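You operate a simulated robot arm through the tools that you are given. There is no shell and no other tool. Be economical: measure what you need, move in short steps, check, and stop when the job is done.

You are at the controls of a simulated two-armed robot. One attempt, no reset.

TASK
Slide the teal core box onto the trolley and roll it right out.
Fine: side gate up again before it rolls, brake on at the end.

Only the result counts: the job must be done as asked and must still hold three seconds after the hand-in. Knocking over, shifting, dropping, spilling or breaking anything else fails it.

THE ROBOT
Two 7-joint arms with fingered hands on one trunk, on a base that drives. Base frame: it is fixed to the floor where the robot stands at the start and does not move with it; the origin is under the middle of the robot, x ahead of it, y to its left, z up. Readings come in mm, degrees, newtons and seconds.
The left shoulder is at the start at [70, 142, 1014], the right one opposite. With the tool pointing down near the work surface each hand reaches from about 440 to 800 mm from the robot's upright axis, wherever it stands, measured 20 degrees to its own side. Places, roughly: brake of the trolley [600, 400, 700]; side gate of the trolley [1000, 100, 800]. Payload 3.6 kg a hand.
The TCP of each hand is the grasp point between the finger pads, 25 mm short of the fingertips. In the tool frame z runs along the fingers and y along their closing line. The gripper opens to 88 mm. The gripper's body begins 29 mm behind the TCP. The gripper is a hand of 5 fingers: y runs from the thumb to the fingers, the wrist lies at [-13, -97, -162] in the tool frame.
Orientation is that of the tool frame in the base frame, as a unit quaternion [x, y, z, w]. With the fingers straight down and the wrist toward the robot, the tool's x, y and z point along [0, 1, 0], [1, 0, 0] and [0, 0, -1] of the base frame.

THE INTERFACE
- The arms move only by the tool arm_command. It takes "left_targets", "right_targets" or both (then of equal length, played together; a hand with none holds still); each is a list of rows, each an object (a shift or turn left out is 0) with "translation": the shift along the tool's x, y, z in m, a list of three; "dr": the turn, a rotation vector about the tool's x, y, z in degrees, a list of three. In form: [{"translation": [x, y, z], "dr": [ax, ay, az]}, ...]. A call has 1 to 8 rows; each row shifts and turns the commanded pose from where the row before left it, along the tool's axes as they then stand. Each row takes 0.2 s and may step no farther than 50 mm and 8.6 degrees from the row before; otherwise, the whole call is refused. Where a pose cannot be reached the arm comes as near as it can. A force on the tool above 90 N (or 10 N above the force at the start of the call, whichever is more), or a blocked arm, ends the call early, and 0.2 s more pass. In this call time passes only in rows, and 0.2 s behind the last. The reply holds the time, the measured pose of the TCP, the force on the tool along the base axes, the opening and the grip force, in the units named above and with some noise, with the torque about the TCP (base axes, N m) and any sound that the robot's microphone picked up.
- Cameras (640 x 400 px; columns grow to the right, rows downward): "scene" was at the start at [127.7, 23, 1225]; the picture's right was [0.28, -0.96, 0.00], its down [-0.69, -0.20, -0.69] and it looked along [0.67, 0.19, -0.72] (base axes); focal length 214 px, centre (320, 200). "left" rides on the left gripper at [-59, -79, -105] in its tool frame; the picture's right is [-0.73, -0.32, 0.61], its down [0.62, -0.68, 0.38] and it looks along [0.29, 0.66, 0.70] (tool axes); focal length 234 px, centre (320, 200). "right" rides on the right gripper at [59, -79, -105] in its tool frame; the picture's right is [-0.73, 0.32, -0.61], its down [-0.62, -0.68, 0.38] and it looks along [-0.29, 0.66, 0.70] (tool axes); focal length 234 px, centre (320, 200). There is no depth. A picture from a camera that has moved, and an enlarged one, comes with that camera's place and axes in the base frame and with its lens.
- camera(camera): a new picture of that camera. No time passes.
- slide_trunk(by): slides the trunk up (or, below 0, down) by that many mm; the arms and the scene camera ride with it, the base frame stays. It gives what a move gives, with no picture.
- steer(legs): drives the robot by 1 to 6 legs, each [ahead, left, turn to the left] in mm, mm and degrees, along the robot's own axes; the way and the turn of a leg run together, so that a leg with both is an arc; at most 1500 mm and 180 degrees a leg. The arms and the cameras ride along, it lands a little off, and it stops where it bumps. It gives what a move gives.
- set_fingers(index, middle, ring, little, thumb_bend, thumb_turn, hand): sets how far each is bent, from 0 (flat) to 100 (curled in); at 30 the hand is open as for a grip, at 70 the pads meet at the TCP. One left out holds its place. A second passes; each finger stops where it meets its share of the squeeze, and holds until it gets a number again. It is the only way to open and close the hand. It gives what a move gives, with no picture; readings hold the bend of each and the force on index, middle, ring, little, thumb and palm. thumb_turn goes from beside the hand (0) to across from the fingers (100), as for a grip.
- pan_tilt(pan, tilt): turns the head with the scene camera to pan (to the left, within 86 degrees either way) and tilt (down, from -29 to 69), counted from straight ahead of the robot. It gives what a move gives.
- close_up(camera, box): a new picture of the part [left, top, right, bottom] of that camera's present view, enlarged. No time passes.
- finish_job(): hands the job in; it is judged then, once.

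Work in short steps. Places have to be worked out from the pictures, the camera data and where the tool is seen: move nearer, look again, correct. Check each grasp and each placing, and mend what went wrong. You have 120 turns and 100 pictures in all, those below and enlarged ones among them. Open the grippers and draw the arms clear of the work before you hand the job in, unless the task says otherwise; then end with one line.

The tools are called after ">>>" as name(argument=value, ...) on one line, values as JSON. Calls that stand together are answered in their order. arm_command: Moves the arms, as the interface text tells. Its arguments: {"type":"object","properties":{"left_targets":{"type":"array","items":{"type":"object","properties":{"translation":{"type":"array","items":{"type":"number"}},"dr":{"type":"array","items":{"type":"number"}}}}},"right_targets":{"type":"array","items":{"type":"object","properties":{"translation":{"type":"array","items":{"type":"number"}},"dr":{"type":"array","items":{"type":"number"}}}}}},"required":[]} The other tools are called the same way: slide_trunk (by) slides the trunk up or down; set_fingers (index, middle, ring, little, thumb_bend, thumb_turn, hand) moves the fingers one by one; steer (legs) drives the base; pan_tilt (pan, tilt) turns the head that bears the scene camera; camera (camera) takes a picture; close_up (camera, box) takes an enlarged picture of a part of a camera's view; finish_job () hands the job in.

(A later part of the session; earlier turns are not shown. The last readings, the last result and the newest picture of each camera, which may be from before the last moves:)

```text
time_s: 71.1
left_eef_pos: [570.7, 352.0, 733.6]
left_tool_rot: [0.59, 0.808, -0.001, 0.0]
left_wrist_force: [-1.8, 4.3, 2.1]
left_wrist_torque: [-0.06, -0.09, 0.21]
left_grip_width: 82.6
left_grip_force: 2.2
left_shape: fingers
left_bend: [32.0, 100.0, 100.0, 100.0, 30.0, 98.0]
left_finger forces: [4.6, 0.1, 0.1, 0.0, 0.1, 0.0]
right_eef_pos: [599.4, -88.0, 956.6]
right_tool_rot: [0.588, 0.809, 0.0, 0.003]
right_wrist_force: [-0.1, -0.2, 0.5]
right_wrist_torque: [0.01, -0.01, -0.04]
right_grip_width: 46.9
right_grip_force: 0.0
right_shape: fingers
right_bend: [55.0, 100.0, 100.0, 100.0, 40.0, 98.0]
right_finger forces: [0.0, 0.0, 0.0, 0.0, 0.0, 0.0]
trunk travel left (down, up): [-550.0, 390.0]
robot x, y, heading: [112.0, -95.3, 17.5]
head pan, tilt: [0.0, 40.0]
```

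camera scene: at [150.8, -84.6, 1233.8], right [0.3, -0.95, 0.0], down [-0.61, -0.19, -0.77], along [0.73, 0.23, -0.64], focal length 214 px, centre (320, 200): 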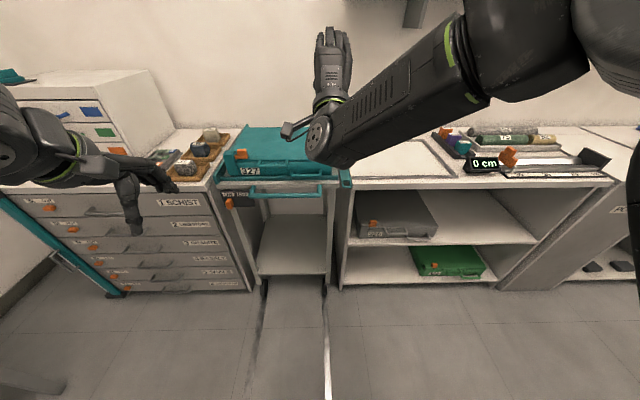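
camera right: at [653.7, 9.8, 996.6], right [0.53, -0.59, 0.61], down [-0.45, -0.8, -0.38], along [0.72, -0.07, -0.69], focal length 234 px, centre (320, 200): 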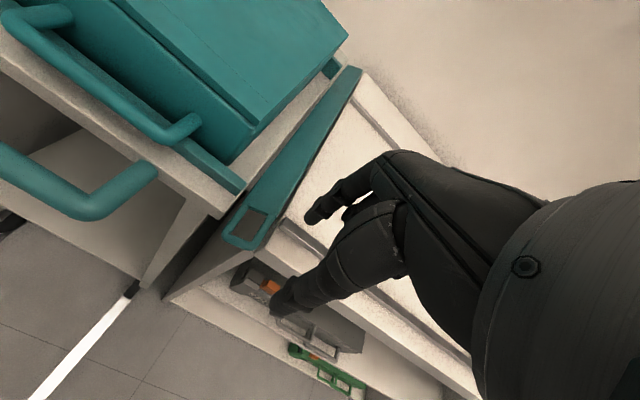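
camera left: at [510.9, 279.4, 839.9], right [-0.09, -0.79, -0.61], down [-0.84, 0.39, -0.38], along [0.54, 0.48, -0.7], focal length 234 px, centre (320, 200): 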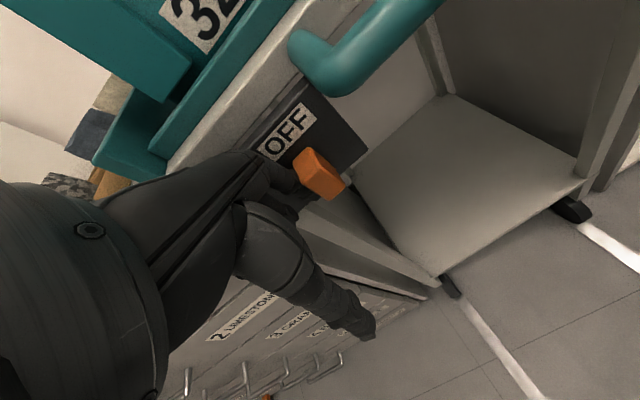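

The end stop is felt, so the brake is off. I withdraw the left hand back and up, then re-centre the base on the trolley handle.

>>> arm_command(left_targets=[{"translation": [0.008, -0.03, 0]}, {"translation": [0, -0.045, 0]}, {"translation": [0, -0.045, -0.01]}, {"translation": [0, -0.03, -0.035]}, {"translation": [0, 0, -0.048]}, {"translation": [0, 0, -0.048]}, {"translation": [0, 0, -0.048]}, {"translation": [0, 0, -0.048]}])

>>> steer(legs=[[0, 85, 0]])

>>> set_fingers(hand="right", index=30, middle=30, ring=30, little=30, thumb_bend=30)

>>> camera(camera="scene")

>>> camera(camera="right")

```text
time_s: 72.9
left_eef_pos: [425.6, 313.2, 972.0]
left_tool_rot: [0.591, 0.806, 0.001, -0.001]
left_wrist_force: [-0.1, 0.2, 0.4]
left_wrist_torque: [0.0, 0.02, -0.05]
left_grip_width: 82.6
left_grip_force: 0.1
left_shape: fingers
left_bend: [32.0, 100.0, 100.0, 100.0, 30.0, 98.0]
left_finger forces: [0.0, 0.1, 0.1, 0.1, 0.0, 0.0]
right_eef_pos: [600.4, -90.8, 955.7]
right_tool_rot: [0.588, 0.809, 0.002, 0.003]
right_wrist_force: [1.1, 0.9, -0.7]
right_wrist_torque: [0.0, 0.0, 0.02]
right_grip_width: 46.8
right_grip_force: 0.0
right_shape: fingers
right_bend: [55.0, 100.0, 100.0, 100.0, 40.0, 98.0]
right_finger forces: [0.0, 0.0, 0.0, 0.1, 0.2, 0.0]
trunk travel left (down, up): [-550.0, 390.0]
robot x, y, heading: [112.4, -99.7, 17.9]
head pan, tilt: [0.0, 40.0]
```

```text
time_s: 74.0
left_eef_pos: [399.6, 398.2, 971.5]
left_tool_rot: [0.591, 0.807, 0.0, 0.0]
left_wrist_force: [0.4, -0.4, 0.5]
left_wrist_torque: [-0.02, 0.0, -0.02]
left_grip_width: 82.7
left_grip_force: 0.0
left_shape: fingers
left_bend: [32.0, 100.0, 100.0, 100.0, 30.0, 98.0]
left_finger forces: [0.1, 0.0, 0.0, 0.0, 0.0, 0.0]
right_eef_pos: [573.8, -5.2, 956.6]
right_tool_rot: [0.588, 0.809, -0.001, 0.003]
right_wrist_force: [-0.4, -0.1, 0.3]
right_wrist_torque: [-0.05, 0.01, 0.07]
right_grip_width: 46.9
right_grip_force: 0.0
right_shape: fingers
right_bend: [55.0, 100.0, 100.0, 100.0, 40.0, 98.0]
right_finger forces: [0.1, 0.1, 0.0, 0.0, 0.0, 0.0]
trunk travel left (down, up): [-550.0, 390.0]
robot x, y, heading: [90.3, -14.6, 17.4]
head pan, tilt: [0.0, 40.0]
```

```text
time_s: 75.0
left_eef_pos: [400.0, 398.7, 970.9]
left_tool_rot: [0.591, 0.807, 0.0, 0.001]
left_wrist_force: [0.5, -0.3, 0.3]
left_wrist_torque: [0.01, 0.0, 0.02]
left_grip_width: 82.8
left_grip_force: 0.0
left_shape: fingers
left_bend: [32.0, 100.0, 100.0, 100.0, 30.0, 98.0]
left_finger forces: [0.0, 0.0, 0.0, 0.0, 0.0, 0.0]
right_eef_pos: [573.6, -7.2, 955.2]
right_tool_rot: [0.588, 0.809, 0.0, 0.002]
right_wrist_force: [-0.2, -0.1, -0.4]
right_wrist_torque: [0.0, 0.01, 0.0]
right_grip_width: 84.3
right_grip_force: 0.1
right_shape: fingers
right_bend: [30.0, 30.0, 30.0, 30.0, 30.0, 98.0]
right_finger forces: [0.0, 0.1, 0.1, 0.0, 0.0, 0.1]
trunk travel left (down, up): [-550.0, 390.0]
robot x, y, heading: [89.8, -10.8, 17.7]
head pan, tilt: [0.0, 40.0]
```

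```text
21 pictures are left
camera scene: at [216.5, 28.1, 1233.8], right [0.3, -0.95, 0.0], down [-0.61, -0.19, -0.77], along [0.73, 0.23, -0.64], focal length 214 px, centre (320, 200)
```

scene: 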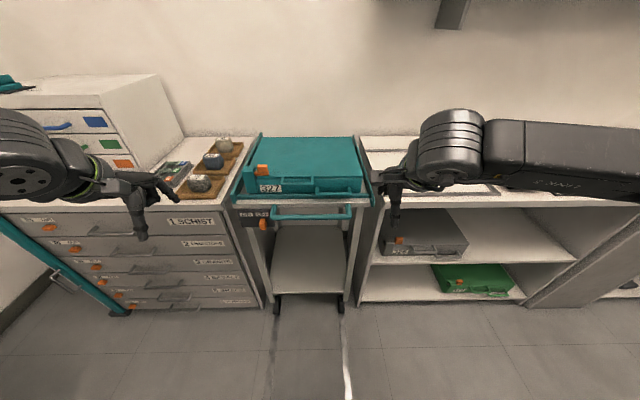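

```text
20 pictures are left
camera right: at [480.4, 26.8, 1060.2], right [0.53, -0.59, 0.61], down [-0.45, -0.8, -0.38], along [0.72, -0.07, -0.69], focal length 234 px, centre (320, 200)
```

right: 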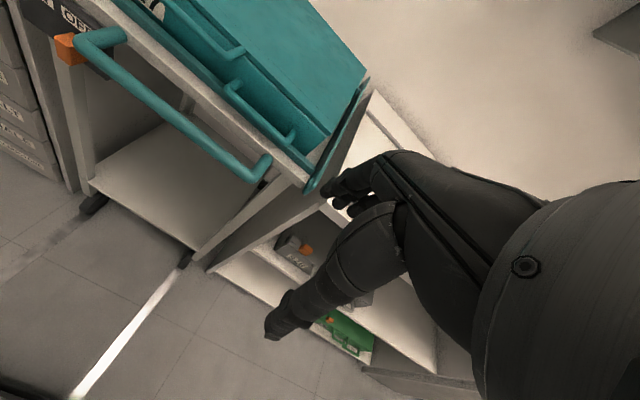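

Knob shows OFF and the gate stays up. The trolley's handle bar is at roughly 33 mm in front of the deck, z≈776. I approach it with the right hand tilted 30° so the hand stays clear of the box's handles.

>>> set_fingers(hand="right", index=50, middle=50, ring=50, little=50, thumb_bend=40)

>>> arm_command(right_targets=[{"translation": [0.033, 0.018, 0.012]}, {"translation": [0.033, 0.018, 0.012]}, {"translation": [0.033, 0.018, 0.012]}, {"translation": [0.033, 0.018, 0.012]}, {"translation": [0.033, 0.018, 0.012]}])

>>> arm_command(right_targets=[{"dr": [-7.5, 0, 0]}, {"dr": [-7.5, 0, 0]}, {"dr": [-7.5, 0, 0]}, {"dr": [-7.5, 0, 0]}])

>>> camera(camera="right")

```text
time_s: 76.0
left_eef_pos: [400.0, 398.1, 971.6]
left_tool_rot: [0.591, 0.807, 0.001, -0.001]
left_wrist_force: [-0.8, 0.8, 0.7]
left_wrist_torque: [0.01, 0.01, -0.01]
left_grip_width: 82.7
left_grip_force: 0.1
left_shape: fingers
left_bend: [32.0, 100.0, 100.0, 100.0, 30.0, 98.0]
left_finger forces: [0.1, 0.0, 0.0, 0.0, 0.0, 0.1]
right_eef_pos: [574.3, -5.6, 955.7]
right_tool_rot: [0.588, 0.809, 0.0, 0.002]
right_wrist_force: [-0.2, -0.6, 1.0]
right_wrist_torque: [-0.01, 0.02, 0.02]
right_grip_width: 52.9
right_grip_force: 0.1
right_shape: fingers
right_bend: [50.0, 50.0, 50.0, 50.0, 40.0, 98.0]
right_finger forces: [0.0, 0.0, 0.0, 0.0, 0.0, 0.1]
trunk travel left (down, up): [-550.0, 390.0]
robot x, y, heading: [86.3, -9.4, 17.5]
head pan, tilt: [0.0, 40.0]
```

```text
time_s: 77.2
left_eef_pos: [400.1, 398.0, 971.6]
left_tool_rot: [0.591, 0.807, 0.0, 0.0]
left_wrist_force: [0.7, 1.0, 0.8]
left_wrist_torque: [-0.01, 0.01, -0.02]
left_grip_width: 82.7
left_grip_force: 0.1
left_shape: fingers
left_bend: [32.0, 100.0, 100.0, 100.0, 30.0, 98.0]
left_finger forces: [0.1, 0.1, 0.0, 0.0, 0.1, 0.0]
right_eef_pos: [608.7, 180.9, 895.4]
right_tool_rot: [0.588, 0.809, 0.0, 0.003]
right_wrist_force: [0.4, 0.4, -0.8]
right_wrist_torque: [-0.02, 0.01, 0.03]
right_grip_width: 53.2
right_grip_force: 0.1
right_shape: fingers
right_bend: [50.0, 50.0, 50.0, 50.0, 40.0, 98.0]
right_finger forces: [0.1, 0.0, 0.0, 0.0, 0.0, 0.0]
trunk travel left (down, up): [-550.0, 390.0]
robot x, y, heading: [88.3, -12.1, 17.9]
head pan, tilt: [0.0, 40.0]
```

```text
time_s: 78.2
left_eef_pos: [399.6, 399.1, 970.9]
left_tool_rot: [0.59, 0.807, 0.001, 0.0]
left_wrist_force: [0.4, 0.7, 0.8]
left_wrist_torque: [0.01, -0.05, 0.0]
left_grip_width: 82.6
left_grip_force: 0.0
left_shape: fingers
left_bend: [32.0, 100.0, 100.0, 100.0, 30.0, 98.0]
left_finger forces: [0.0, 0.0, 0.1, 0.0, 0.0, 0.1]
right_eef_pos: [608.3, 178.7, 895.1]
right_tool_rot: [0.567, 0.781, 0.211, 0.156]
right_wrist_force: [0.3, -0.1, 0.8]
right_wrist_torque: [-0.02, 0.01, 0.02]
right_grip_width: 53.1
right_grip_force: 0.1
right_shape: fingers
right_bend: [50.0, 50.0, 50.0, 50.0, 40.0, 98.0]
right_finger forces: [0.1, 0.0, 0.0, 0.0, 0.0, 0.0]
trunk travel left (down, up): [-550.0, 390.0]
robot x, y, heading: [89.0, -15.9, 17.8]
head pan, tilt: [0.0, 40.0]
```

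```text
19 pictures are left
camera right: at [475.0, 198.7, 945.9], right [0.2, -0.7, 0.69], down [-0.18, -0.72, -0.67], along [0.96, 0.01, -0.27], focal length 234 px, centre (320, 200)
```

right: 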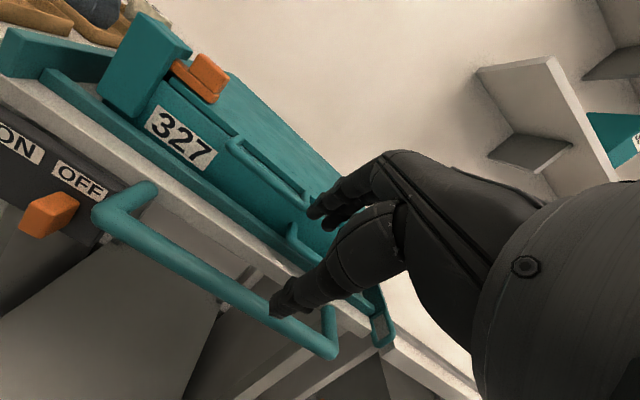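

The tilted hand is aligned. I advance along the fingers toward the bar, stopping short for a check.

>>> arm_command(right_targets=[{"translation": [0, -0.012, 0.035]}, {"translation": [0, -0.004, 0.035]}, {"translation": [0, 0, 0.025]}])

>>> camera(camera="right")

>>> close_up(camera="scene", box=[240, 130, 400, 230])

```text
time_s: 79.0
left_eef_pos: [399.6, 397.6, 971.0]
left_tool_rot: [0.59, 0.807, 0.0, 0.0]
left_wrist_force: [0.0, -0.2, 0.1]
left_wrist_torque: [-0.01, -0.01, 0.02]
left_grip_width: 82.6
left_grip_force: 0.0
left_shape: fingers
left_bend: [32.0, 100.0, 100.0, 100.0, 30.0, 98.0]
left_finger forces: [0.0, 0.0, 0.0, 0.0, 0.0, 0.1]
right_eef_pos: [640.5, 190.3, 804.8]
right_tool_rot: [0.568, 0.781, 0.208, 0.155]
right_wrist_force: [-0.1, -0.5, -0.4]
right_wrist_torque: [-0.02, 0.0, 0.01]
right_grip_width: 53.1
right_grip_force: 0.0
right_shape: fingers
right_bend: [50.0, 50.0, 50.0, 50.0, 40.0, 98.0]
right_finger forces: [0.0, 0.1, 0.0, 0.0, 0.1, 0.0]
trunk travel left (down, up): [-550.0, 390.0]
robot x, y, heading: [85.4, -14.8, 17.7]
head pan, tilt: [0.0, 40.0]
```

```text
18 pictures are left
camera right: at [507.3, 209.4, 855.2], right [0.2, -0.7, 0.69], down [-0.18, -0.72, -0.67], along [0.96, 0.01, -0.27], focal length 234 px, centre (320, 200)
```

right: 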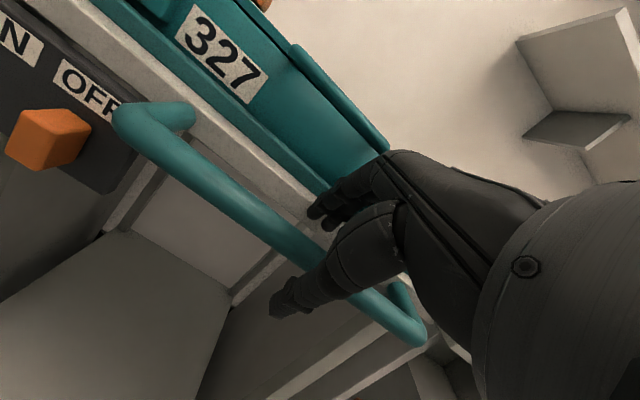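

```text
4.00 times, centred on (320, 180) of scene
camera zoom: at [217.0, 28.2, 1233.8], right [0.3, -0.95, 0.0], down [-0.61, -0.19, -0.77], along [0.73, 0.23, -0.64], focal length 858 px, centre (320, 280)
```

zoom: 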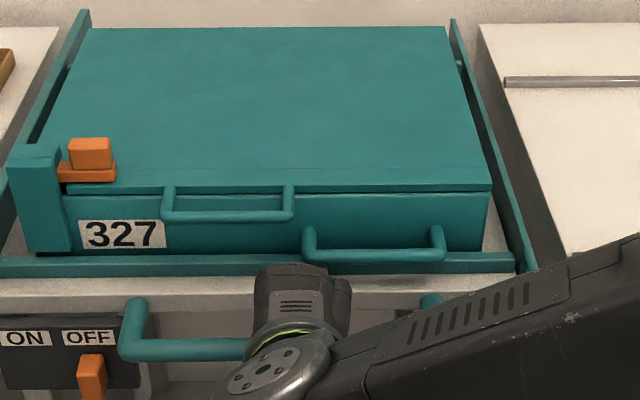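

Bar lies between fingers and thumb. I advance the last 30 mm and close the hand on it.

>>> arm_command(right_targets=[{"translation": [0, 0, 0.016]}, {"translation": [0, 0, 0.015]}])

>>> set_fingers(hand="right", index=75, middle=75, ring=75, little=75, thumb_bend=75)

>>> camera(camera="right")

```text
time_s: 79.6
left_eef_pos: [398.1, 397.6, 972.1]
left_tool_rot: [0.59, 0.807, 0.001, 0.001]
left_wrist_force: [0.7, -0.3, 0.4]
left_wrist_torque: [0.02, 0.01, -0.03]
left_grip_width: 82.8
left_grip_force: 0.1
left_shape: fingers
left_bend: [32.0, 100.0, 100.0, 100.0, 30.0, 98.0]
left_finger forces: [0.1, 0.0, 0.1, 0.0, 0.1, 0.0]
right_eef_pos: [655.1, 192.5, 778.9]
right_tool_rot: [0.567, 0.781, 0.21, 0.155]
right_wrist_force: [-7.0, -3.0, 1.3]
right_wrist_torque: [0.02, -0.12, -0.13]
right_grip_width: 52.9
right_grip_force: 3.5
right_shape: fingers
right_bend: [50.0, 54.0, 50.0, 50.0, 40.0, 98.0]
right_finger forces: [0.1, 6.9, 0.2, 0.0, 0.1, 0.0]
trunk travel left (down, up): [-550.0, 390.0]
robot x, y, heading: [87.3, -13.9, 17.5]
head pan, tilt: [0.0, 40.0]
```

```text
time_s: 80.6
left_eef_pos: [400.3, 397.5, 971.7]
left_tool_rot: [0.591, 0.807, 0.0, 0.0]
left_wrist_force: [-0.6, -0.8, -0.1]
left_wrist_torque: [0.04, 0.01, -0.02]
left_grip_width: 82.8
left_grip_force: 0.2
left_shape: fingers
left_bend: [32.0, 100.0, 100.0, 100.0, 30.0, 98.0]
left_finger forces: [0.1, 0.0, 0.0, 0.0, 0.0, 0.1]
right_eef_pos: [656.0, 192.9, 777.3]
right_tool_rot: [0.567, 0.781, 0.21, 0.155]
right_wrist_force: [-1.2, -1.0, -4.0]
right_wrist_torque: [-0.01, -0.08, 0.01]
right_grip_width: 0.0
right_grip_force: 1.6
right_shape: fingers
right_bend: [75.0, 75.0, 75.0, 75.0, 70.0, 97.0]
right_finger forces: [0.0, 0.0, 0.0, 0.1, 4.0, 0.1]
trunk travel left (down, up): [-550.0, 390.0]
robot x, y, heading: [89.9, -16.9, 17.7]
head pan, tilt: [0.0, 40.0]
```

```text
16 pictures are left
camera right: at [523.0, 213.0, 828.7], right [0.2, -0.7, 0.69], down [-0.18, -0.72, -0.67], along [0.96, 0.01, -0.27], focal length 234 px, centre (320, 200)
```

right: 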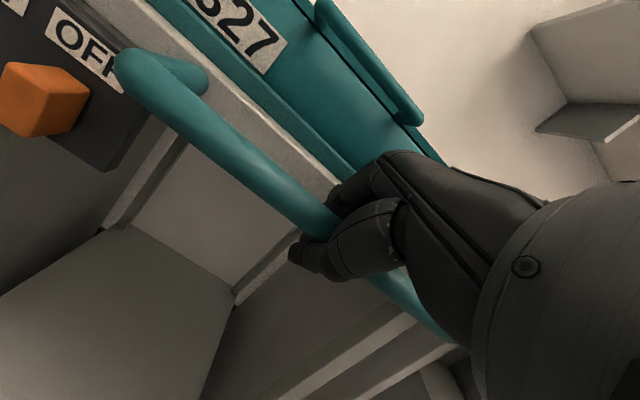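

The fingers have closed around the bar. I test with a short pull by driving back 60 mm.

>>> steer(legs=[[-60, 0, 0]])

>>> camera(camera="scene")

```text
time_s: 81.5
left_eef_pos: [344.5, 382.0, 970.7]
left_tool_rot: [0.59, 0.808, -0.001, -0.001]
left_wrist_force: [-0.2, -0.8, -0.5]
left_wrist_torque: [-0.02, 0.01, 0.01]
left_grip_width: 82.7
left_grip_force: 0.0
left_shape: fingers
left_bend: [32.0, 100.0, 100.0, 100.0, 30.0, 98.0]
left_finger forces: [0.0, 0.0, 0.0, 0.0, 0.0, 0.1]
right_eef_pos: [602.8, 176.4, 777.9]
right_tool_rot: [0.568, 0.781, 0.209, 0.156]
right_wrist_force: [7.8, 3.1, -3.1]
right_wrist_torque: [0.07, 0.12, 0.29]
right_grip_width: 0.0
right_grip_force: 4.0
right_shape: fingers
right_bend: [75.0, 75.0, 75.0, 74.0, 71.0, 97.0]
right_finger forces: [0.0, 0.0, 0.0, 9.0, 0.0, 0.0]
trunk travel left (down, up): [-550.0, 390.0]
robot x, y, heading: [30.7, -29.3, 17.6]
head pan, tilt: [0.0, 40.0]
```

```text
15 pictures are left
camera scene: at [163.1, 11.6, 1233.5], right [0.3, -0.95, 0.0], down [-0.61, -0.2, -0.76], along [0.73, 0.23, -0.65], focal length 214 px, centre (320, 200)
```

scene: 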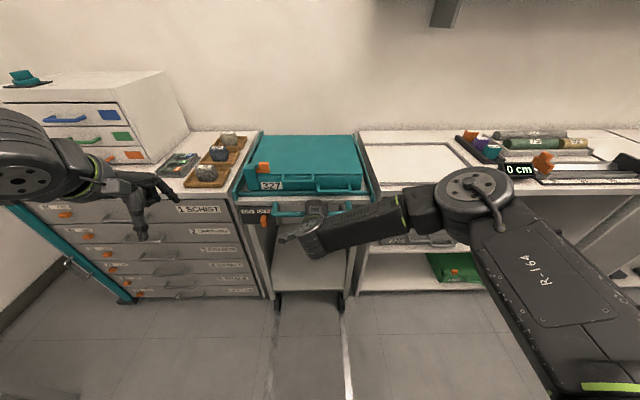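

The trolley follows. Before pulling further I look left and right beside me for obstacles.

>>> pan_tilt(pan=86, tilt=45)

>>> camera(camera="scene")

>>> pan_tilt(pan=-86, tilt=45)

>>> camera(camera="scene")

>>> pan_tilt(pan=0, tilt=50)

```text
time_s: 83.2
left_eef_pos: [343.6, 380.3, 971.8]
left_tool_rot: [0.59, 0.808, 0.0, 0.0]
left_wrist_force: [0.4, 0.1, -0.6]
left_wrist_torque: [0.0, 0.0, -0.01]
left_grip_width: 82.5
left_grip_force: 0.0
left_shape: fingers
left_bend: [32.0, 100.0, 100.0, 100.0, 30.0, 98.0]
left_finger forces: [0.0, 0.0, 0.0, 0.1, 0.0, 0.0]
right_eef_pos: [601.0, 175.7, 778.9]
right_tool_rot: [0.568, 0.78, 0.211, 0.156]
right_wrist_force: [-3.0, 0.1, -4.1]
right_wrist_torque: [0.07, 0.01, 0.08]
right_grip_width: 0.0
right_grip_force: 2.6
right_shape: fingers
right_bend: [75.0, 75.0, 75.0, 75.0, 71.0, 97.0]
right_finger forces: [0.1, 0.0, 0.0, 1.8, 4.1, 0.0]
trunk travel left (down, up): [-550.0, 390.0]
robot x, y, heading: [34.4, -31.7, 17.8]
head pan, tilt: [85.9, 45.0]
```

```text
14 pictures are left
camera scene: at [60.3, 63.6, 1226.6], right [0.97, 0.23, 0.0], down [0.17, -0.69, -0.71], along [-0.17, 0.69, -0.71], focal length 214 px, centre (320, 200)
```

scene: 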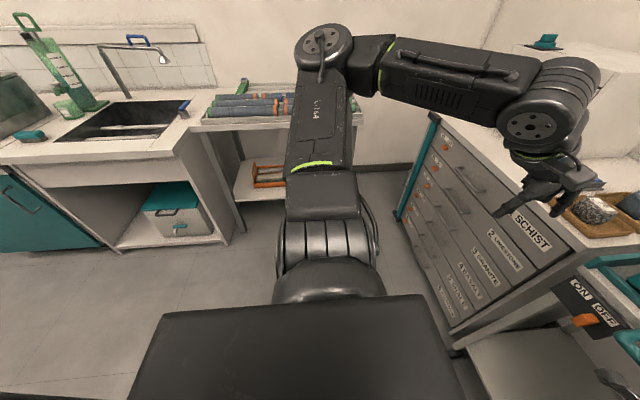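

```text
time_s: 85.8
left_eef_pos: [343.4, 380.0, 970.9]
left_tool_rot: [0.59, 0.807, 0.0, 0.0]
left_wrist_force: [0.4, 0.5, 0.4]
left_wrist_torque: [0.0, 0.02, 0.02]
left_grip_width: 82.7
left_grip_force: 0.1
left_shape: fingers
left_bend: [32.0, 100.0, 100.0, 100.0, 30.0, 98.0]
left_finger forces: [0.0, 0.0, 0.0, 0.0, 0.0, 0.0]
right_eef_pos: [601.2, 176.0, 778.5]
right_tool_rot: [0.567, 0.781, 0.21, 0.155]
right_wrist_force: [-1.9, -0.5, -4.3]
right_wrist_torque: [0.03, -0.04, 0.09]
right_grip_width: 0.1
right_grip_force: 3.1
right_shape: fingers
right_bend: [75.0, 75.0, 75.0, 75.0, 71.0, 97.0]
right_finger forces: [0.1, 0.0, 0.0, 1.9, 3.9, 0.0]
trunk travel left (down, up): [-550.0, 390.0]
robot x, y, heading: [30.6, -29.6, 17.8]
head pan, tilt: [-85.9, 45.0]
```

```text
13 pictures are left
camera scene: at [109.5, -91.0, 1226.6], right [-0.93, -0.37, 0.0], down [-0.26, 0.66, -0.71], along [0.26, -0.66, -0.71], focal length 214 px, centre (320, 200)
```

scene: 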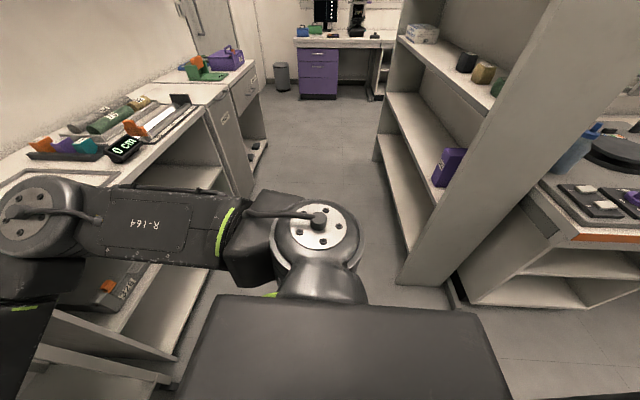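

```text
time_s: 87.3
left_eef_pos: [344.2, 380.3, 973.2]
left_tool_rot: [0.59, 0.808, 0.0, 0.0]
left_wrist_force: [0.0, 0.5, -0.4]
left_wrist_torque: [-0.01, 0.01, 0.03]
left_grip_width: 82.5
left_grip_force: 0.0
left_shape: fingers
left_bend: [32.0, 100.0, 100.0, 100.0, 30.0, 98.0]
left_finger forces: [0.1, 0.1, 0.0, 0.0, 0.0, 0.1]
right_eef_pos: [599.3, 176.3, 779.7]
right_tool_rot: [0.568, 0.78, 0.211, 0.156]
right_wrist_force: [-1.8, -0.2, -3.6]
right_wrist_torque: [0.06, 0.01, 0.06]
right_grip_width: 0.0
right_grip_force: 2.4
right_shape: fingers
right_bend: [75.0, 75.0, 75.0, 75.0, 71.0, 97.0]
right_finger forces: [0.0, 0.2, 0.1, 2.1, 3.8, 0.0]
trunk travel left (down, up): [-550.0, 390.0]
robot x, y, heading: [29.9, -32.2, 17.7]
head pan, tilt: [0.0, 50.0]
```

The aisle looks free. I continue pulling straight back.

>>> steer(legs=[[-300, 0, 0]])

>>> camera(camera="scene")

```text
time_s: 89.4
left_eef_pos: [59.0, 287.8, 971.3]
left_tool_rot: [0.59, 0.807, 0.0, -0.001]
left_wrist_force: [0.1, 0.2, 0.4]
left_wrist_torque: [0.02, 0.0, 0.0]
left_grip_width: 82.5
left_grip_force: 0.0
left_shape: fingers
left_bend: [32.0, 100.0, 100.0, 100.0, 30.0, 98.0]
left_finger forces: [0.0, 0.1, 0.1, 0.0, 0.1, 0.0]
right_eef_pos: [317.3, 84.1, 779.9]
right_tool_rot: [0.568, 0.78, 0.211, 0.155]
right_wrist_force: [1.4, 0.1, -4.0]
right_wrist_torque: [0.02, -0.01, 0.12]
right_grip_width: 0.0
right_grip_force: 2.4
right_shape: fingers
right_bend: [75.0, 75.0, 75.0, 74.0, 71.0, 97.0]
right_finger forces: [0.1, 0.0, 0.1, 3.1, 2.1, 0.0]
trunk travel left (down, up): [-550.0, 390.0]
robot x, y, heading: [-259.3, -120.9, 17.6]
head pan, tilt: [0.0, 50.0]
```

```text
12 pictures are left
camera scene: at [-132.7, -83.1, 1219.6], right [0.3, -0.95, 0.0], down [-0.73, -0.23, -0.64], along [0.61, 0.19, -0.77], focal length 214 px, centre (320, 200)
```

scene: 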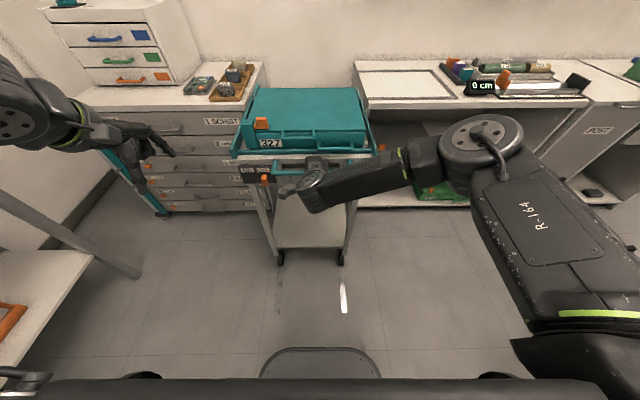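

Trolley is 360 mm out; the lane marking ends about 600 mm out. I pull another 220 mm.

>>> steer(legs=[[-220, 0, 0]])

>>> camera(camera="scene")

```text
time_s: 91.1
left_eef_pos: [-145.3, 224.9, 969.0]
left_tool_rot: [0.591, 0.807, -0.003, -0.003]
left_wrist_force: [-0.5, -1.1, -0.4]
left_wrist_torque: [0.01, -0.01, -0.03]
left_grip_width: 82.8
left_grip_force: 0.1
left_shape: fingers
left_bend: [32.0, 100.0, 100.0, 100.0, 30.0, 98.0]
left_finger forces: [0.1, 0.0, 0.0, 0.0, 0.0, 0.0]
right_eef_pos: [113.9, 19.9, 777.8]
right_tool_rot: [0.57, 0.779, 0.211, 0.157]
right_wrist_force: [55.2, 18.7, 13.4]
right_wrist_torque: [-0.29, 0.32, 1.21]
right_grip_width: 0.1
right_grip_force: 28.7
right_shape: fingers
right_bend: [74.0, 74.0, 73.0, 63.0, 75.0, 97.0]
right_finger forces: [13.9, 8.3, 13.3, 22.9, 0.0, 0.1]
trunk travel left (down, up): [-550.0, 390.0]
robot x, y, heading: [-464.3, -187.1, 17.6]
head pan, tilt: [0.0, 50.0]
```

```text
11 pictures are left
camera scene: at [-334.9, -146.5, 1219.0], right [0.3, -0.95, 0.0], down [-0.73, -0.23, -0.64], along [0.61, 0.19, -0.77], focal length 214 px, centre (320, 200)
```

scene: 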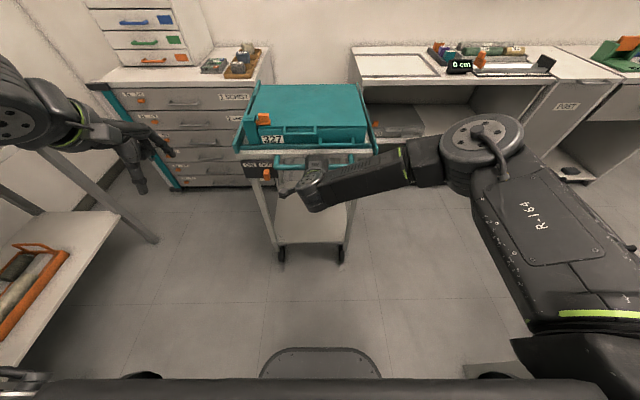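

A 55 N pull means the trolley has hit the end of its travel, about 570 mm out and fully clear of the bay. I ease the right hand forward but keep holding, then bring the left hand, tilted, toward the brake.

>>> arm_command(right_targets=[{"translation": [0, 0.007, 0.004]}, {}, {}, {}, {}, {}, {}, {}], left_targets=[{"translation": [-0.032, 0.024, 0.02]}, {"translation": [-0.032, 0.024, 0.02]}, {"translation": [-0.032, 0.024, 0.02]}, {"translation": [-0.031, 0.022, 0.02]}, {"dr": [-7.5, 0, 0]}, {"dr": [-7.5, 0, 0]}, {"dr": [-7.5, 0, 0]}, {"dr": [-7.5, 0, 0]}])

>>> camera(camera="left")

```text
time_s: 92.9
left_eef_pos: [-19.1, 131.5, 890.0]
left_tool_rot: [0.57, 0.78, 0.208, 0.152]
left_wrist_force: [-0.5, -0.1, 0.3]
left_wrist_torque: [0.0, -0.05, -0.01]
left_grip_width: 83.0
left_grip_force: 0.1
left_shape: fingers
left_bend: [32.0, 100.0, 100.0, 100.0, 30.0, 98.0]
left_finger forces: [0.1, 0.1, 0.0, 0.0, 0.1, 0.1]
right_eef_pos: [118.1, 21.3, 781.4]
right_tool_rot: [0.57, 0.778, 0.211, 0.157]
right_wrist_force: [25.2, 6.5, 1.4]
right_wrist_torque: [-0.06, 0.19, 0.6]
right_grip_width: 0.0
right_grip_force: 13.4
right_shape: fingers
right_bend: [74.0, 75.0, 74.0, 66.0, 74.0, 97.0]
right_finger forces: [5.3, 2.3, 6.9, 12.3, 0.1, 0.0]
trunk travel left (down, up): [-550.0, 390.0]
robot x, y, heading: [-462.8, -188.7, 17.6]
head pan, tilt: [0.0, 50.0]
```

```text
10 pictures are left
camera left: at [-117.9, 39.8, 941.6], right [0.24, -0.69, -0.69], down [-0.57, 0.47, -0.67], along [0.79, 0.55, -0.28], focal length 234 px, centre (320, 200)
```

left: 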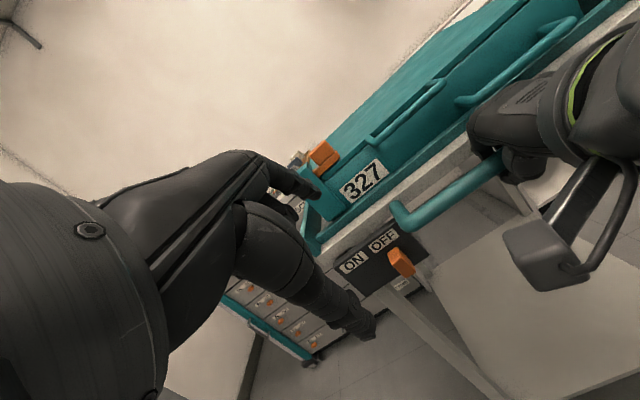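

The knob at OFF sits just under the handle's left end, so I need room there. I release the handle and draw the right arm away.

>>> set_fingers(hand="right", index=48, middle=48, ring=48, little=48, thumb_bend=38)

>>> arm_command(right_targets=[{"translation": [0, 0, -0.025]}, {"translation": [0, 0, -0.035]}, {"translation": [0, -0.02, -0.04]}, {"translation": [-0.03, -0.03, -0.02]}, {"translation": [-0.045, 0, 0]}, {"translation": [-0.045, 0, 0]}, {"translation": [-0.045, 0, 0]}])

>>> camera(camera="left")

```text
time_s: 93.9
left_eef_pos: [-23.2, 131.0, 890.5]
left_tool_rot: [0.571, 0.779, 0.209, 0.153]
left_wrist_force: [-0.8, -0.1, -0.6]
left_wrist_torque: [0.02, 0.0, 0.03]
left_grip_width: 82.7
left_grip_force: 0.1
left_shape: fingers
left_bend: [32.0, 100.0, 100.0, 100.0, 30.0, 98.0]
left_finger forces: [0.0, 0.0, 0.0, 0.0, 0.1, 0.0]
right_eef_pos: [115.9, 20.5, 782.2]
right_tool_rot: [0.57, 0.778, 0.212, 0.157]
right_wrist_force: [-0.3, 0.2, -0.6]
right_wrist_torque: [0.0, 0.01, -0.02]
right_grip_width: 56.3
right_grip_force: 0.0
right_shape: fingers
right_bend: [48.0, 48.0, 48.0, 48.0, 38.0, 97.0]
right_finger forces: [0.0, 0.1, 0.0, 0.0, 0.0, 0.0]
trunk travel left (down, up): [-550.0, 390.0]
robot x, y, heading: [-467.8, -187.9, 17.2]
head pan, tilt: [0.0, 50.0]
```

```text
time_s: 95.5
left_eef_pos: [-24.1, 130.7, 891.1]
left_tool_rot: [0.571, 0.779, 0.208, 0.153]
left_wrist_force: [-0.8, -1.1, -0.5]
left_wrist_torque: [-0.01, -0.03, 0.0]
left_grip_width: 82.8
left_grip_force: 0.1
left_shape: fingers
left_bend: [32.0, 100.0, 100.0, 100.0, 30.0, 98.0]
left_finger forces: [0.0, 0.0, 0.1, 0.0, 0.1, 0.1]
right_eef_pos: [64.8, -166.8, 861.1]
right_tool_rot: [0.569, 0.778, 0.213, 0.158]
right_wrist_force: [0.2, -0.5, -0.4]
right_wrist_torque: [0.04, 0.0, 0.02]
right_grip_width: 56.3
right_grip_force: 0.2
right_shape: fingers
right_bend: [48.0, 48.0, 48.0, 48.0, 38.0, 97.0]
right_finger forces: [0.0, 0.0, 0.0, 0.0, 0.1, 0.0]
trunk travel left (down, up): [-550.0, 390.0]
robot x, y, heading: [-462.3, -192.7, 17.8]
head pan, tilt: [0.0, 50.0]
```

```text
9 pictures are left
camera left: at [-121.8, 39.5, 943.5], right [0.24, -0.68, -0.69], down [-0.57, 0.47, -0.67], along [0.79, 0.55, -0.27], focal length 234 px, centre (320, 200)
```

left: 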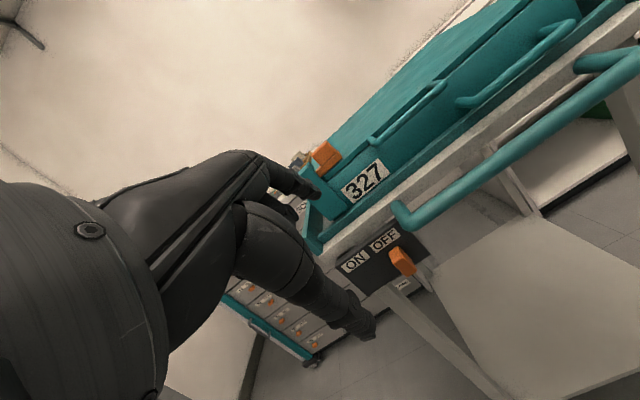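

>>> close_up(camera="scene", box=[220, 90, 380, 190])

```text
4.00 times, centred on (300, 140) of scene
camera zoom: at [-343.7, -148.8, 1219.8], right [0.3, -0.95, 0.0], down [-0.73, -0.23, -0.64], along [0.61, 0.19, -0.77], focal length 858 px, centre (400, 440)
```

zoom: 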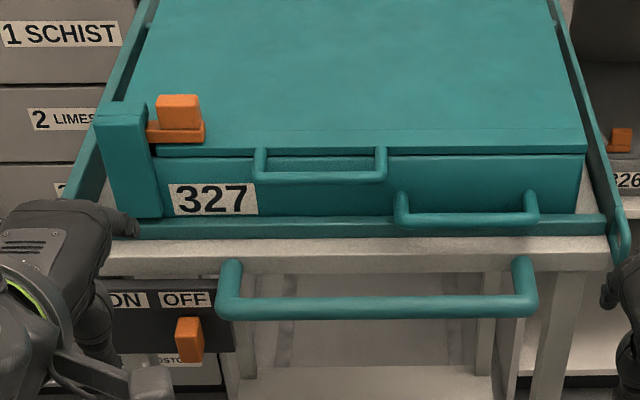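

Measured now: knob ≈ (98, 172, 731) at OFF, gate still up. I drop the left hand to knob height, 70 mm in front and to the right of the knob.

>>> arm_command(left_targets=[{"translation": [-0.0035, -0.018, 0.0388]}, {"translation": [-0.0035, -0.018, 0.0388]}, {"translation": [-0.0035, -0.018, 0.0388]}, {"translation": [-0.0035, -0.019, 0.0388]}])

>>> camera(camera="left")

```text
time_s: 96.5
left_eef_pos: [-21.6, 150.7, 764.4]
left_tool_rot: [0.571, 0.779, 0.208, 0.153]
left_wrist_force: [0.9, -0.5, -0.3]
left_wrist_torque: [0.02, -0.02, 0.02]
left_grip_width: 82.7
left_grip_force: 0.1
left_shape: fingers
left_bend: [32.0, 100.0, 100.0, 100.0, 30.0, 98.0]
left_finger forces: [0.0, 0.0, 0.0, 0.0, 0.0, 0.0]
left hand out of reach, approached as far as the arm can: row 3, 4
right_eef_pos: [66.2, -164.8, 861.2]
right_tool_rot: [0.57, 0.778, 0.211, 0.158]
right_wrist_force: [-0.1, -0.5, 0.1]
right_wrist_torque: [0.01, 0.02, 0.04]
right_grip_width: 56.3
right_grip_force: 0.1
right_shape: fingers
right_bend: [48.0, 48.0, 48.0, 48.0, 38.0, 97.0]
right_finger forces: [0.0, 0.1, 0.0, 0.0, 0.0, 0.0]
trunk travel left (down, up): [-550.0, 390.0]
robot x, y, heading: [-464.3, -189.5, 17.4]
head pan, tilt: [0.0, 50.0]
```

```text
7 pictures are left
camera left: at [-120.0, 59.0, 817.4], right [0.24, -0.69, -0.69], down [-0.57, 0.47, -0.67], along [0.79, 0.55, -0.28], focal length 234 px, centre (320, 200)
```

left: 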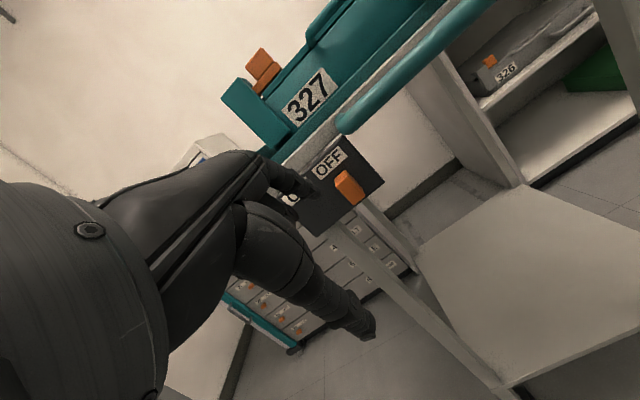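

The pose is limited by being too close. I back the base 90 mm so the arm can extend.

>>> steer(legs=[[-90, 0, 0]])

```text
time_s: 97.6
left_eef_pos: [-109.3, 123.7, 765.2]
left_tool_rot: [0.572, 0.779, 0.207, 0.153]
left_wrist_force: [-0.1, -0.1, -0.4]
left_wrist_torque: [0.0, -0.03, 0.04]
left_grip_width: 82.8
left_grip_force: 0.1
left_shape: fingers
left_bend: [32.0, 100.0, 100.0, 100.0, 30.0, 98.0]
left_finger forces: [0.1, 0.0, 0.0, 0.0, 0.0, 0.0]
right_eef_pos: [-20.7, -193.5, 861.8]
right_tool_rot: [0.57, 0.778, 0.213, 0.159]
right_wrist_force: [-0.5, 0.2, -0.4]
right_wrist_torque: [0.01, -0.02, 0.03]
right_grip_width: 56.4
right_grip_force: 0.1
right_shape: fingers
right_bend: [48.0, 48.0, 48.0, 48.0, 38.0, 97.0]
right_finger forces: [0.1, 0.0, 0.0, 0.0, 0.1, 0.0]
trunk travel left (down, up): [-550.0, 390.0]
robot x, y, heading: [-553.7, -214.4, 17.5]
head pan, tilt: [0.0, 50.0]
```

>>> arm_command(left_targets=[{"translation": [-0.0113, 0.0212, 0.0296]}, {"translation": [-0.0113, 0.0212, 0.0296]}, {"translation": [-0.0113, 0.0212, 0.0296]}])

>>> camera(camera="left")

```text
time_s: 98.4
left_eef_pos: [-39.6, 155.5, 781.5]
left_tool_rot: [0.572, 0.779, 0.206, 0.152]
left_wrist_force: [-0.1, 0.4, -0.7]
left_wrist_torque: [0.01, 0.01, 0.02]
left_grip_width: 82.8
left_grip_force: 0.2
left_shape: fingers
left_bend: [32.0, 100.0, 100.0, 100.0, 30.0, 98.0]
left_finger forces: [0.0, 0.1, 0.0, 0.0, 0.0, 0.1]
left hand out of reach, approached as far as the arm can: row 1, 2, 3
right_eef_pos: [-20.1, -193.8, 860.9]
right_tool_rot: [0.57, 0.778, 0.211, 0.157]
right_wrist_force: [1.4, 0.3, 0.1]
right_wrist_torque: [0.01, 0.01, 0.03]
right_grip_width: 56.9
right_grip_force: 0.1
right_shape: fingers
right_bend: [48.0, 48.0, 48.0, 48.0, 38.0, 97.0]
right_finger forces: [0.0, 0.0, 0.0, 0.1, 0.0, 0.0]
trunk travel left (down, up): [-550.0, 390.0]
robot x, y, heading: [-546.1, -215.0, 17.5]
head pan, tilt: [0.0, 50.0]
```

```text
6 pictures are left
camera left: at [-137.7, 63.5, 834.5], right [0.24, -0.69, -0.69], down [-0.57, 0.47, -0.67], along [0.79, 0.55, -0.28], focal length 234 px, centre (320, 200)
```

left: 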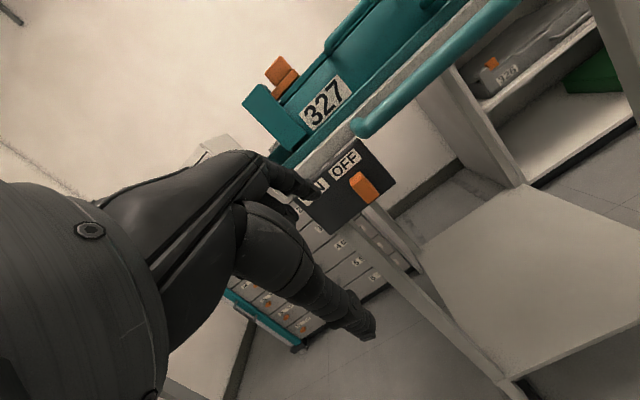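

The wrist limit binds when reaching low while tilted. Lowering the trunk 130 mm should ease it.

>>> slide_trunk(by=-130)

>>> arm_command(left_targets=[{"translation": [-0.021, 0.027, -0.022]}, {"translation": [-0.021, 0.027, -0.022]}])

```text
time_s: 100.0
left_eef_pos: [-40.0, 155.8, 653.3]
left_tool_rot: [0.572, 0.779, 0.207, 0.152]
left_wrist_force: [0.1, -1.5, -0.2]
left_wrist_torque: [0.02, -0.02, 0.01]
left_grip_width: 82.7
left_grip_force: 0.1
left_shape: fingers
left_bend: [32.0, 100.0, 100.0, 100.0, 30.0, 98.0]
left_finger forces: [0.0, 0.0, 0.1, 0.0, 0.0, 0.0]
right_eef_pos: [-20.9, -193.2, 731.2]
right_tool_rot: [0.57, 0.778, 0.212, 0.159]
right_wrist_force: [0.8, 0.1, -0.4]
right_wrist_torque: [0.04, -0.01, 0.01]
right_grip_width: 56.7
right_grip_force: 0.2
right_shape: fingers
right_bend: [48.0, 48.0, 48.0, 48.0, 38.0, 97.0]
right_finger forces: [0.0, 0.1, 0.1, 0.1, 0.1, 0.0]
trunk travel left (down, up): [-420.0, 520.0]
robot x, y, heading: [-550.5, -214.0, 17.4]
head pan, tilt: [0.0, 50.0]
```

```text
time_s: 100.6
left_eef_pos: [-4.7, 124.7, 717.6]
left_tool_rot: [0.571, 0.78, 0.207, 0.152]
left_wrist_force: [-0.3, 0.0, 0.0]
left_wrist_torque: [-0.03, 0.02, -0.03]
left_grip_width: 82.5
left_grip_force: 0.0
left_shape: fingers
left_bend: [32.0, 100.0, 100.0, 100.0, 30.0, 98.0]
left_finger forces: [0.0, 0.0, 0.0, 0.1, 0.0, 0.0]
right_eef_pos: [-20.4, -192.9, 730.5]
right_tool_rot: [0.57, 0.778, 0.212, 0.158]
right_wrist_force: [-0.9, -0.2, -0.6]
right_wrist_torque: [-0.01, 0.0, -0.01]
right_grip_width: 56.5
right_grip_force: 0.0
right_shape: fingers
right_bend: [48.0, 48.0, 48.0, 48.0, 38.0, 97.0]
right_finger forces: [0.0, 0.1, 0.0, 0.0, 0.0, 0.0]
trunk travel left (down, up): [-420.0, 520.0]
robot x, y, heading: [-548.6, -216.7, 17.3]
head pan, tilt: [0.0, 50.0]
```

The standoff is reached. I move forward 48 mm and check alignment.

>>> arm_command(left_targets=[{"translation": [0, 0.0208, 0.012]}, {"translation": [0, 0.0208, 0.012]}])

>>> camera(camera="left")

```text
time_s: 101.2
left_eef_pos: [29.6, 144.6, 726.0]
left_tool_rot: [0.571, 0.78, 0.207, 0.152]
left_wrist_force: [-0.5, -0.2, -0.1]
left_wrist_torque: [0.0, -0.01, -0.03]
left_grip_width: 82.6
left_grip_force: 0.1
left_shape: fingers
left_bend: [32.0, 100.0, 100.0, 100.0, 30.0, 98.0]
left_finger forces: [0.0, 0.0, 0.0, 0.0, 0.0, 0.0]
left hand out of reach, approached as far as the arm can: row 1, 2
right_eef_pos: [-19.1, -191.9, 731.5]
right_tool_rot: [0.57, 0.778, 0.212, 0.157]
right_wrist_force: [-0.2, 0.5, -0.8]
right_wrist_torque: [0.0, 0.0, -0.05]
right_grip_width: 56.4
right_grip_force: 0.1
right_shape: fingers
right_bend: [48.0, 48.0, 48.0, 48.0, 38.0, 97.0]
right_finger forces: [0.1, 0.0, 0.1, 0.0, 0.0, 0.0]
trunk travel left (down, up): [-420.0, 520.0]
robot x, y, heading: [-552.2, -214.0, 17.8]
head pan, tilt: [0.0, 50.0]
```

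```text
5 pictures are left
camera left: at [-68.9, 54.2, 779.4], right [0.24, -0.69, -0.69], down [-0.57, 0.47, -0.67], along [0.79, 0.55, -0.28], focal length 234 px, centre (320, 200)
```

left: 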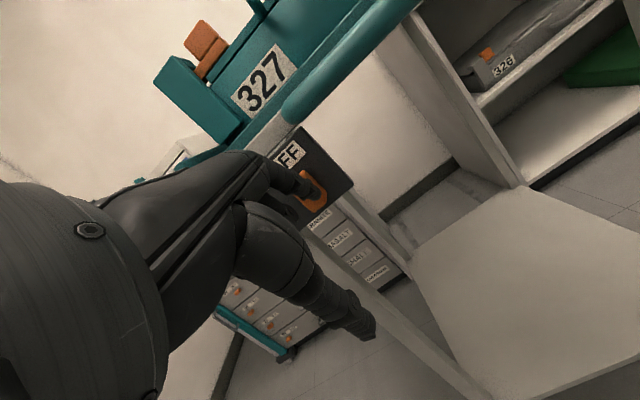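

Arm forward reach hits that wrist limit again, so I return to the reachable standoff, shift right a bit, and will let the base do the forward motion.

>>> arm_command(left_targets=[{"translation": [-0.0145, -0.0376, -0.0125]}])

```text
time_s: 101.6
left_eef_pos: [-2.8, 119.8, 720.6]
left_tool_rot: [0.571, 0.779, 0.208, 0.152]
left_wrist_force: [-0.2, 0.0, 0.1]
left_wrist_torque: [0.0, -0.04, 0.01]
left_grip_width: 82.7
left_grip_force: 0.1
left_shape: fingers
left_bend: [32.0, 100.0, 100.0, 100.0, 30.0, 98.0]
left_finger forces: [0.1, 0.0, 0.0, 0.0, 0.0, 0.0]
right_eef_pos: [-20.5, -193.6, 731.8]
right_tool_rot: [0.57, 0.778, 0.212, 0.159]
right_wrist_force: [-0.6, 0.9, 0.7]
right_wrist_torque: [0.0, 0.0, 0.02]
right_grip_width: 56.3
right_grip_force: 0.0
right_shape: fingers
right_bend: [48.0, 48.0, 48.0, 48.0, 38.0, 97.0]
right_finger forces: [0.1, 0.1, 0.1, 0.0, 0.1, 0.0]
trunk travel left (down, up): [-420.0, 520.0]
robot x, y, heading: [-556.0, -215.8, 17.5]
head pan, tilt: [0.0, 50.0]
```

>>> steer(legs=[[62, 0, 0]])

>>> camera(camera="left")

```text
time_s: 102.6
left_eef_pos: [56.7, 139.6, 719.6]
left_tool_rot: [0.571, 0.779, 0.207, 0.153]
left_wrist_force: [0.2, 0.1, -0.6]
left_wrist_torque: [0.02, 0.02, 0.0]
left_grip_width: 82.5
left_grip_force: 0.0
left_shape: fingers
left_bend: [32.0, 100.0, 100.0, 100.0, 30.0, 98.0]
left_finger forces: [0.1, 0.0, 0.0, 0.0, 0.0, 0.0]
right_eef_pos: [40.2, -173.7, 729.5]
right_tool_rot: [0.57, 0.778, 0.212, 0.158]
right_wrist_force: [-0.3, 0.0, -0.1]
right_wrist_torque: [-0.01, 0.01, -0.04]
right_grip_width: 56.4
right_grip_force: 0.1
right_shape: fingers
right_bend: [48.0, 48.0, 48.0, 48.0, 38.0, 97.0]
right_finger forces: [0.0, 0.0, 0.1, 0.1, 0.1, 0.1]
trunk travel left (down, up): [-420.0, 520.0]
robot x, y, heading: [-490.2, -197.8, 17.6]
head pan, tilt: [0.0, 50.0]
```

```text
4 pictures are left
camera left: at [-40.3, 47.8, 771.6], right [0.24, -0.69, -0.69], down [-0.57, 0.47, -0.67], along [0.79, 0.55, -0.28], focal length 234 px, centre (320, 200)
```

left: 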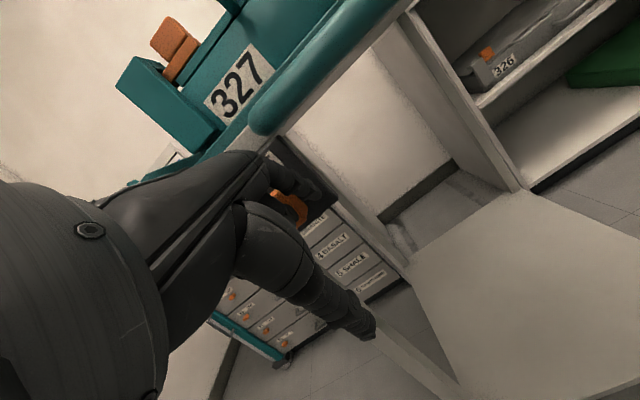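

The index is now right of the knob. I push left toward ON, in small steps.

>>> arm_command(left_targets=[{"translation": [0.01, 0, 0]}, {"translation": [0.01, 0, 0]}, {"translation": [0.01, 0, 0]}, {"translation": [0.01, 0, 0]}, {"translation": [0.01, 0, 0]}, {"translation": [0.008, 0, 0]}])

>>> camera(camera="left")

```text
time_s: 104.0
left_eef_pos: [39.6, 194.0, 719.5]
left_tool_rot: [0.571, 0.779, 0.208, 0.152]
left_wrist_force: [0.9, -1.6, 0.3]
left_wrist_torque: [0.03, -0.05, 0.0]
left_grip_width: 82.3
left_grip_force: 0.3
left_shape: fingers
left_bend: [32.0, 100.0, 100.0, 100.0, 30.0, 98.0]
left_finger forces: [0.8, 0.0, 0.1, 0.0, 0.1, 0.0]
right_eef_pos: [39.1, -174.2, 731.1]
right_tool_rot: [0.57, 0.778, 0.211, 0.158]
right_wrist_force: [0.3, -0.4, -0.7]
right_wrist_torque: [-0.03, -0.02, 0.0]
right_grip_width: 56.9
right_grip_force: 0.1
right_shape: fingers
right_bend: [48.0, 48.0, 48.0, 48.0, 38.0, 97.0]
right_finger forces: [0.1, 0.0, 0.1, 0.1, 0.0, 0.0]
trunk travel left (down, up): [-420.0, 520.0]
robot x, y, heading: [-488.8, -194.4, 17.7]
head pan, tilt: [0.0, 50.0]
```

```text
3 pictures are left
camera left: at [-58.4, 103.1, 772.4], right [0.24, -0.69, -0.69], down [-0.57, 0.47, -0.67], along [0.79, 0.55, -0.28], focal length 234 px, centre (320, 200)
```

left: 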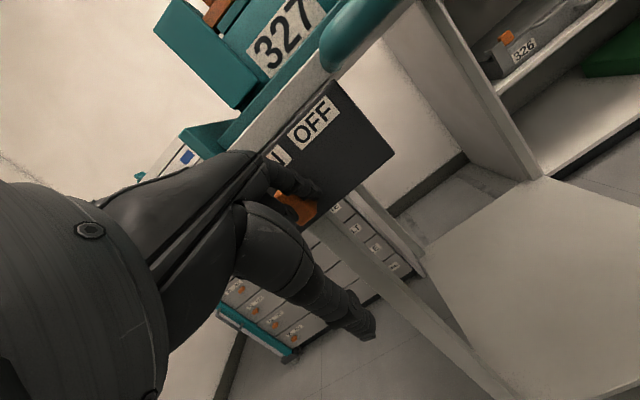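

The knob is moving with the finger toward ON. I keep pushing until I feel the end stop.

>>> arm_command(left_targets=[{"translation": [0.005, 0, 0]}, {"translation": [0.005, 0, 0]}, {"translation": [0.004, 0, 0]}])

```text
time_s: 104.8
left_eef_pos: [35.8, 205.4, 720.1]
left_tool_rot: [0.573, 0.778, 0.207, 0.152]
left_wrist_force: [3.1, -16.8, -1.5]
left_wrist_torque: [0.35, 0.13, -0.63]
left_grip_width: 82.8
left_grip_force: 8.0
left_shape: fingers
left_bend: [32.0, 100.0, 100.0, 100.0, 30.0, 98.0]
left_finger forces: [17.1, 0.0, 0.0, 0.1, 0.1, 0.0]
right_eef_pos: [40.1, -177.2, 729.4]
right_tool_rot: [0.57, 0.778, 0.213, 0.156]
right_wrist_force: [-0.2, 0.9, 0.9]
right_wrist_torque: [-0.01, -0.04, -0.05]
right_grip_width: 56.7
right_grip_force: 0.2
right_shape: fingers
right_bend: [48.0, 48.0, 48.0, 48.0, 38.0, 97.0]
right_finger forces: [0.0, 0.0, 0.0, 0.1, 0.1, 0.1]
trunk travel left (down, up): [-420.0, 520.0]
robot x, y, heading: [-489.9, -195.0, 17.3]
head pan, tilt: [0.0, 50.0]
```

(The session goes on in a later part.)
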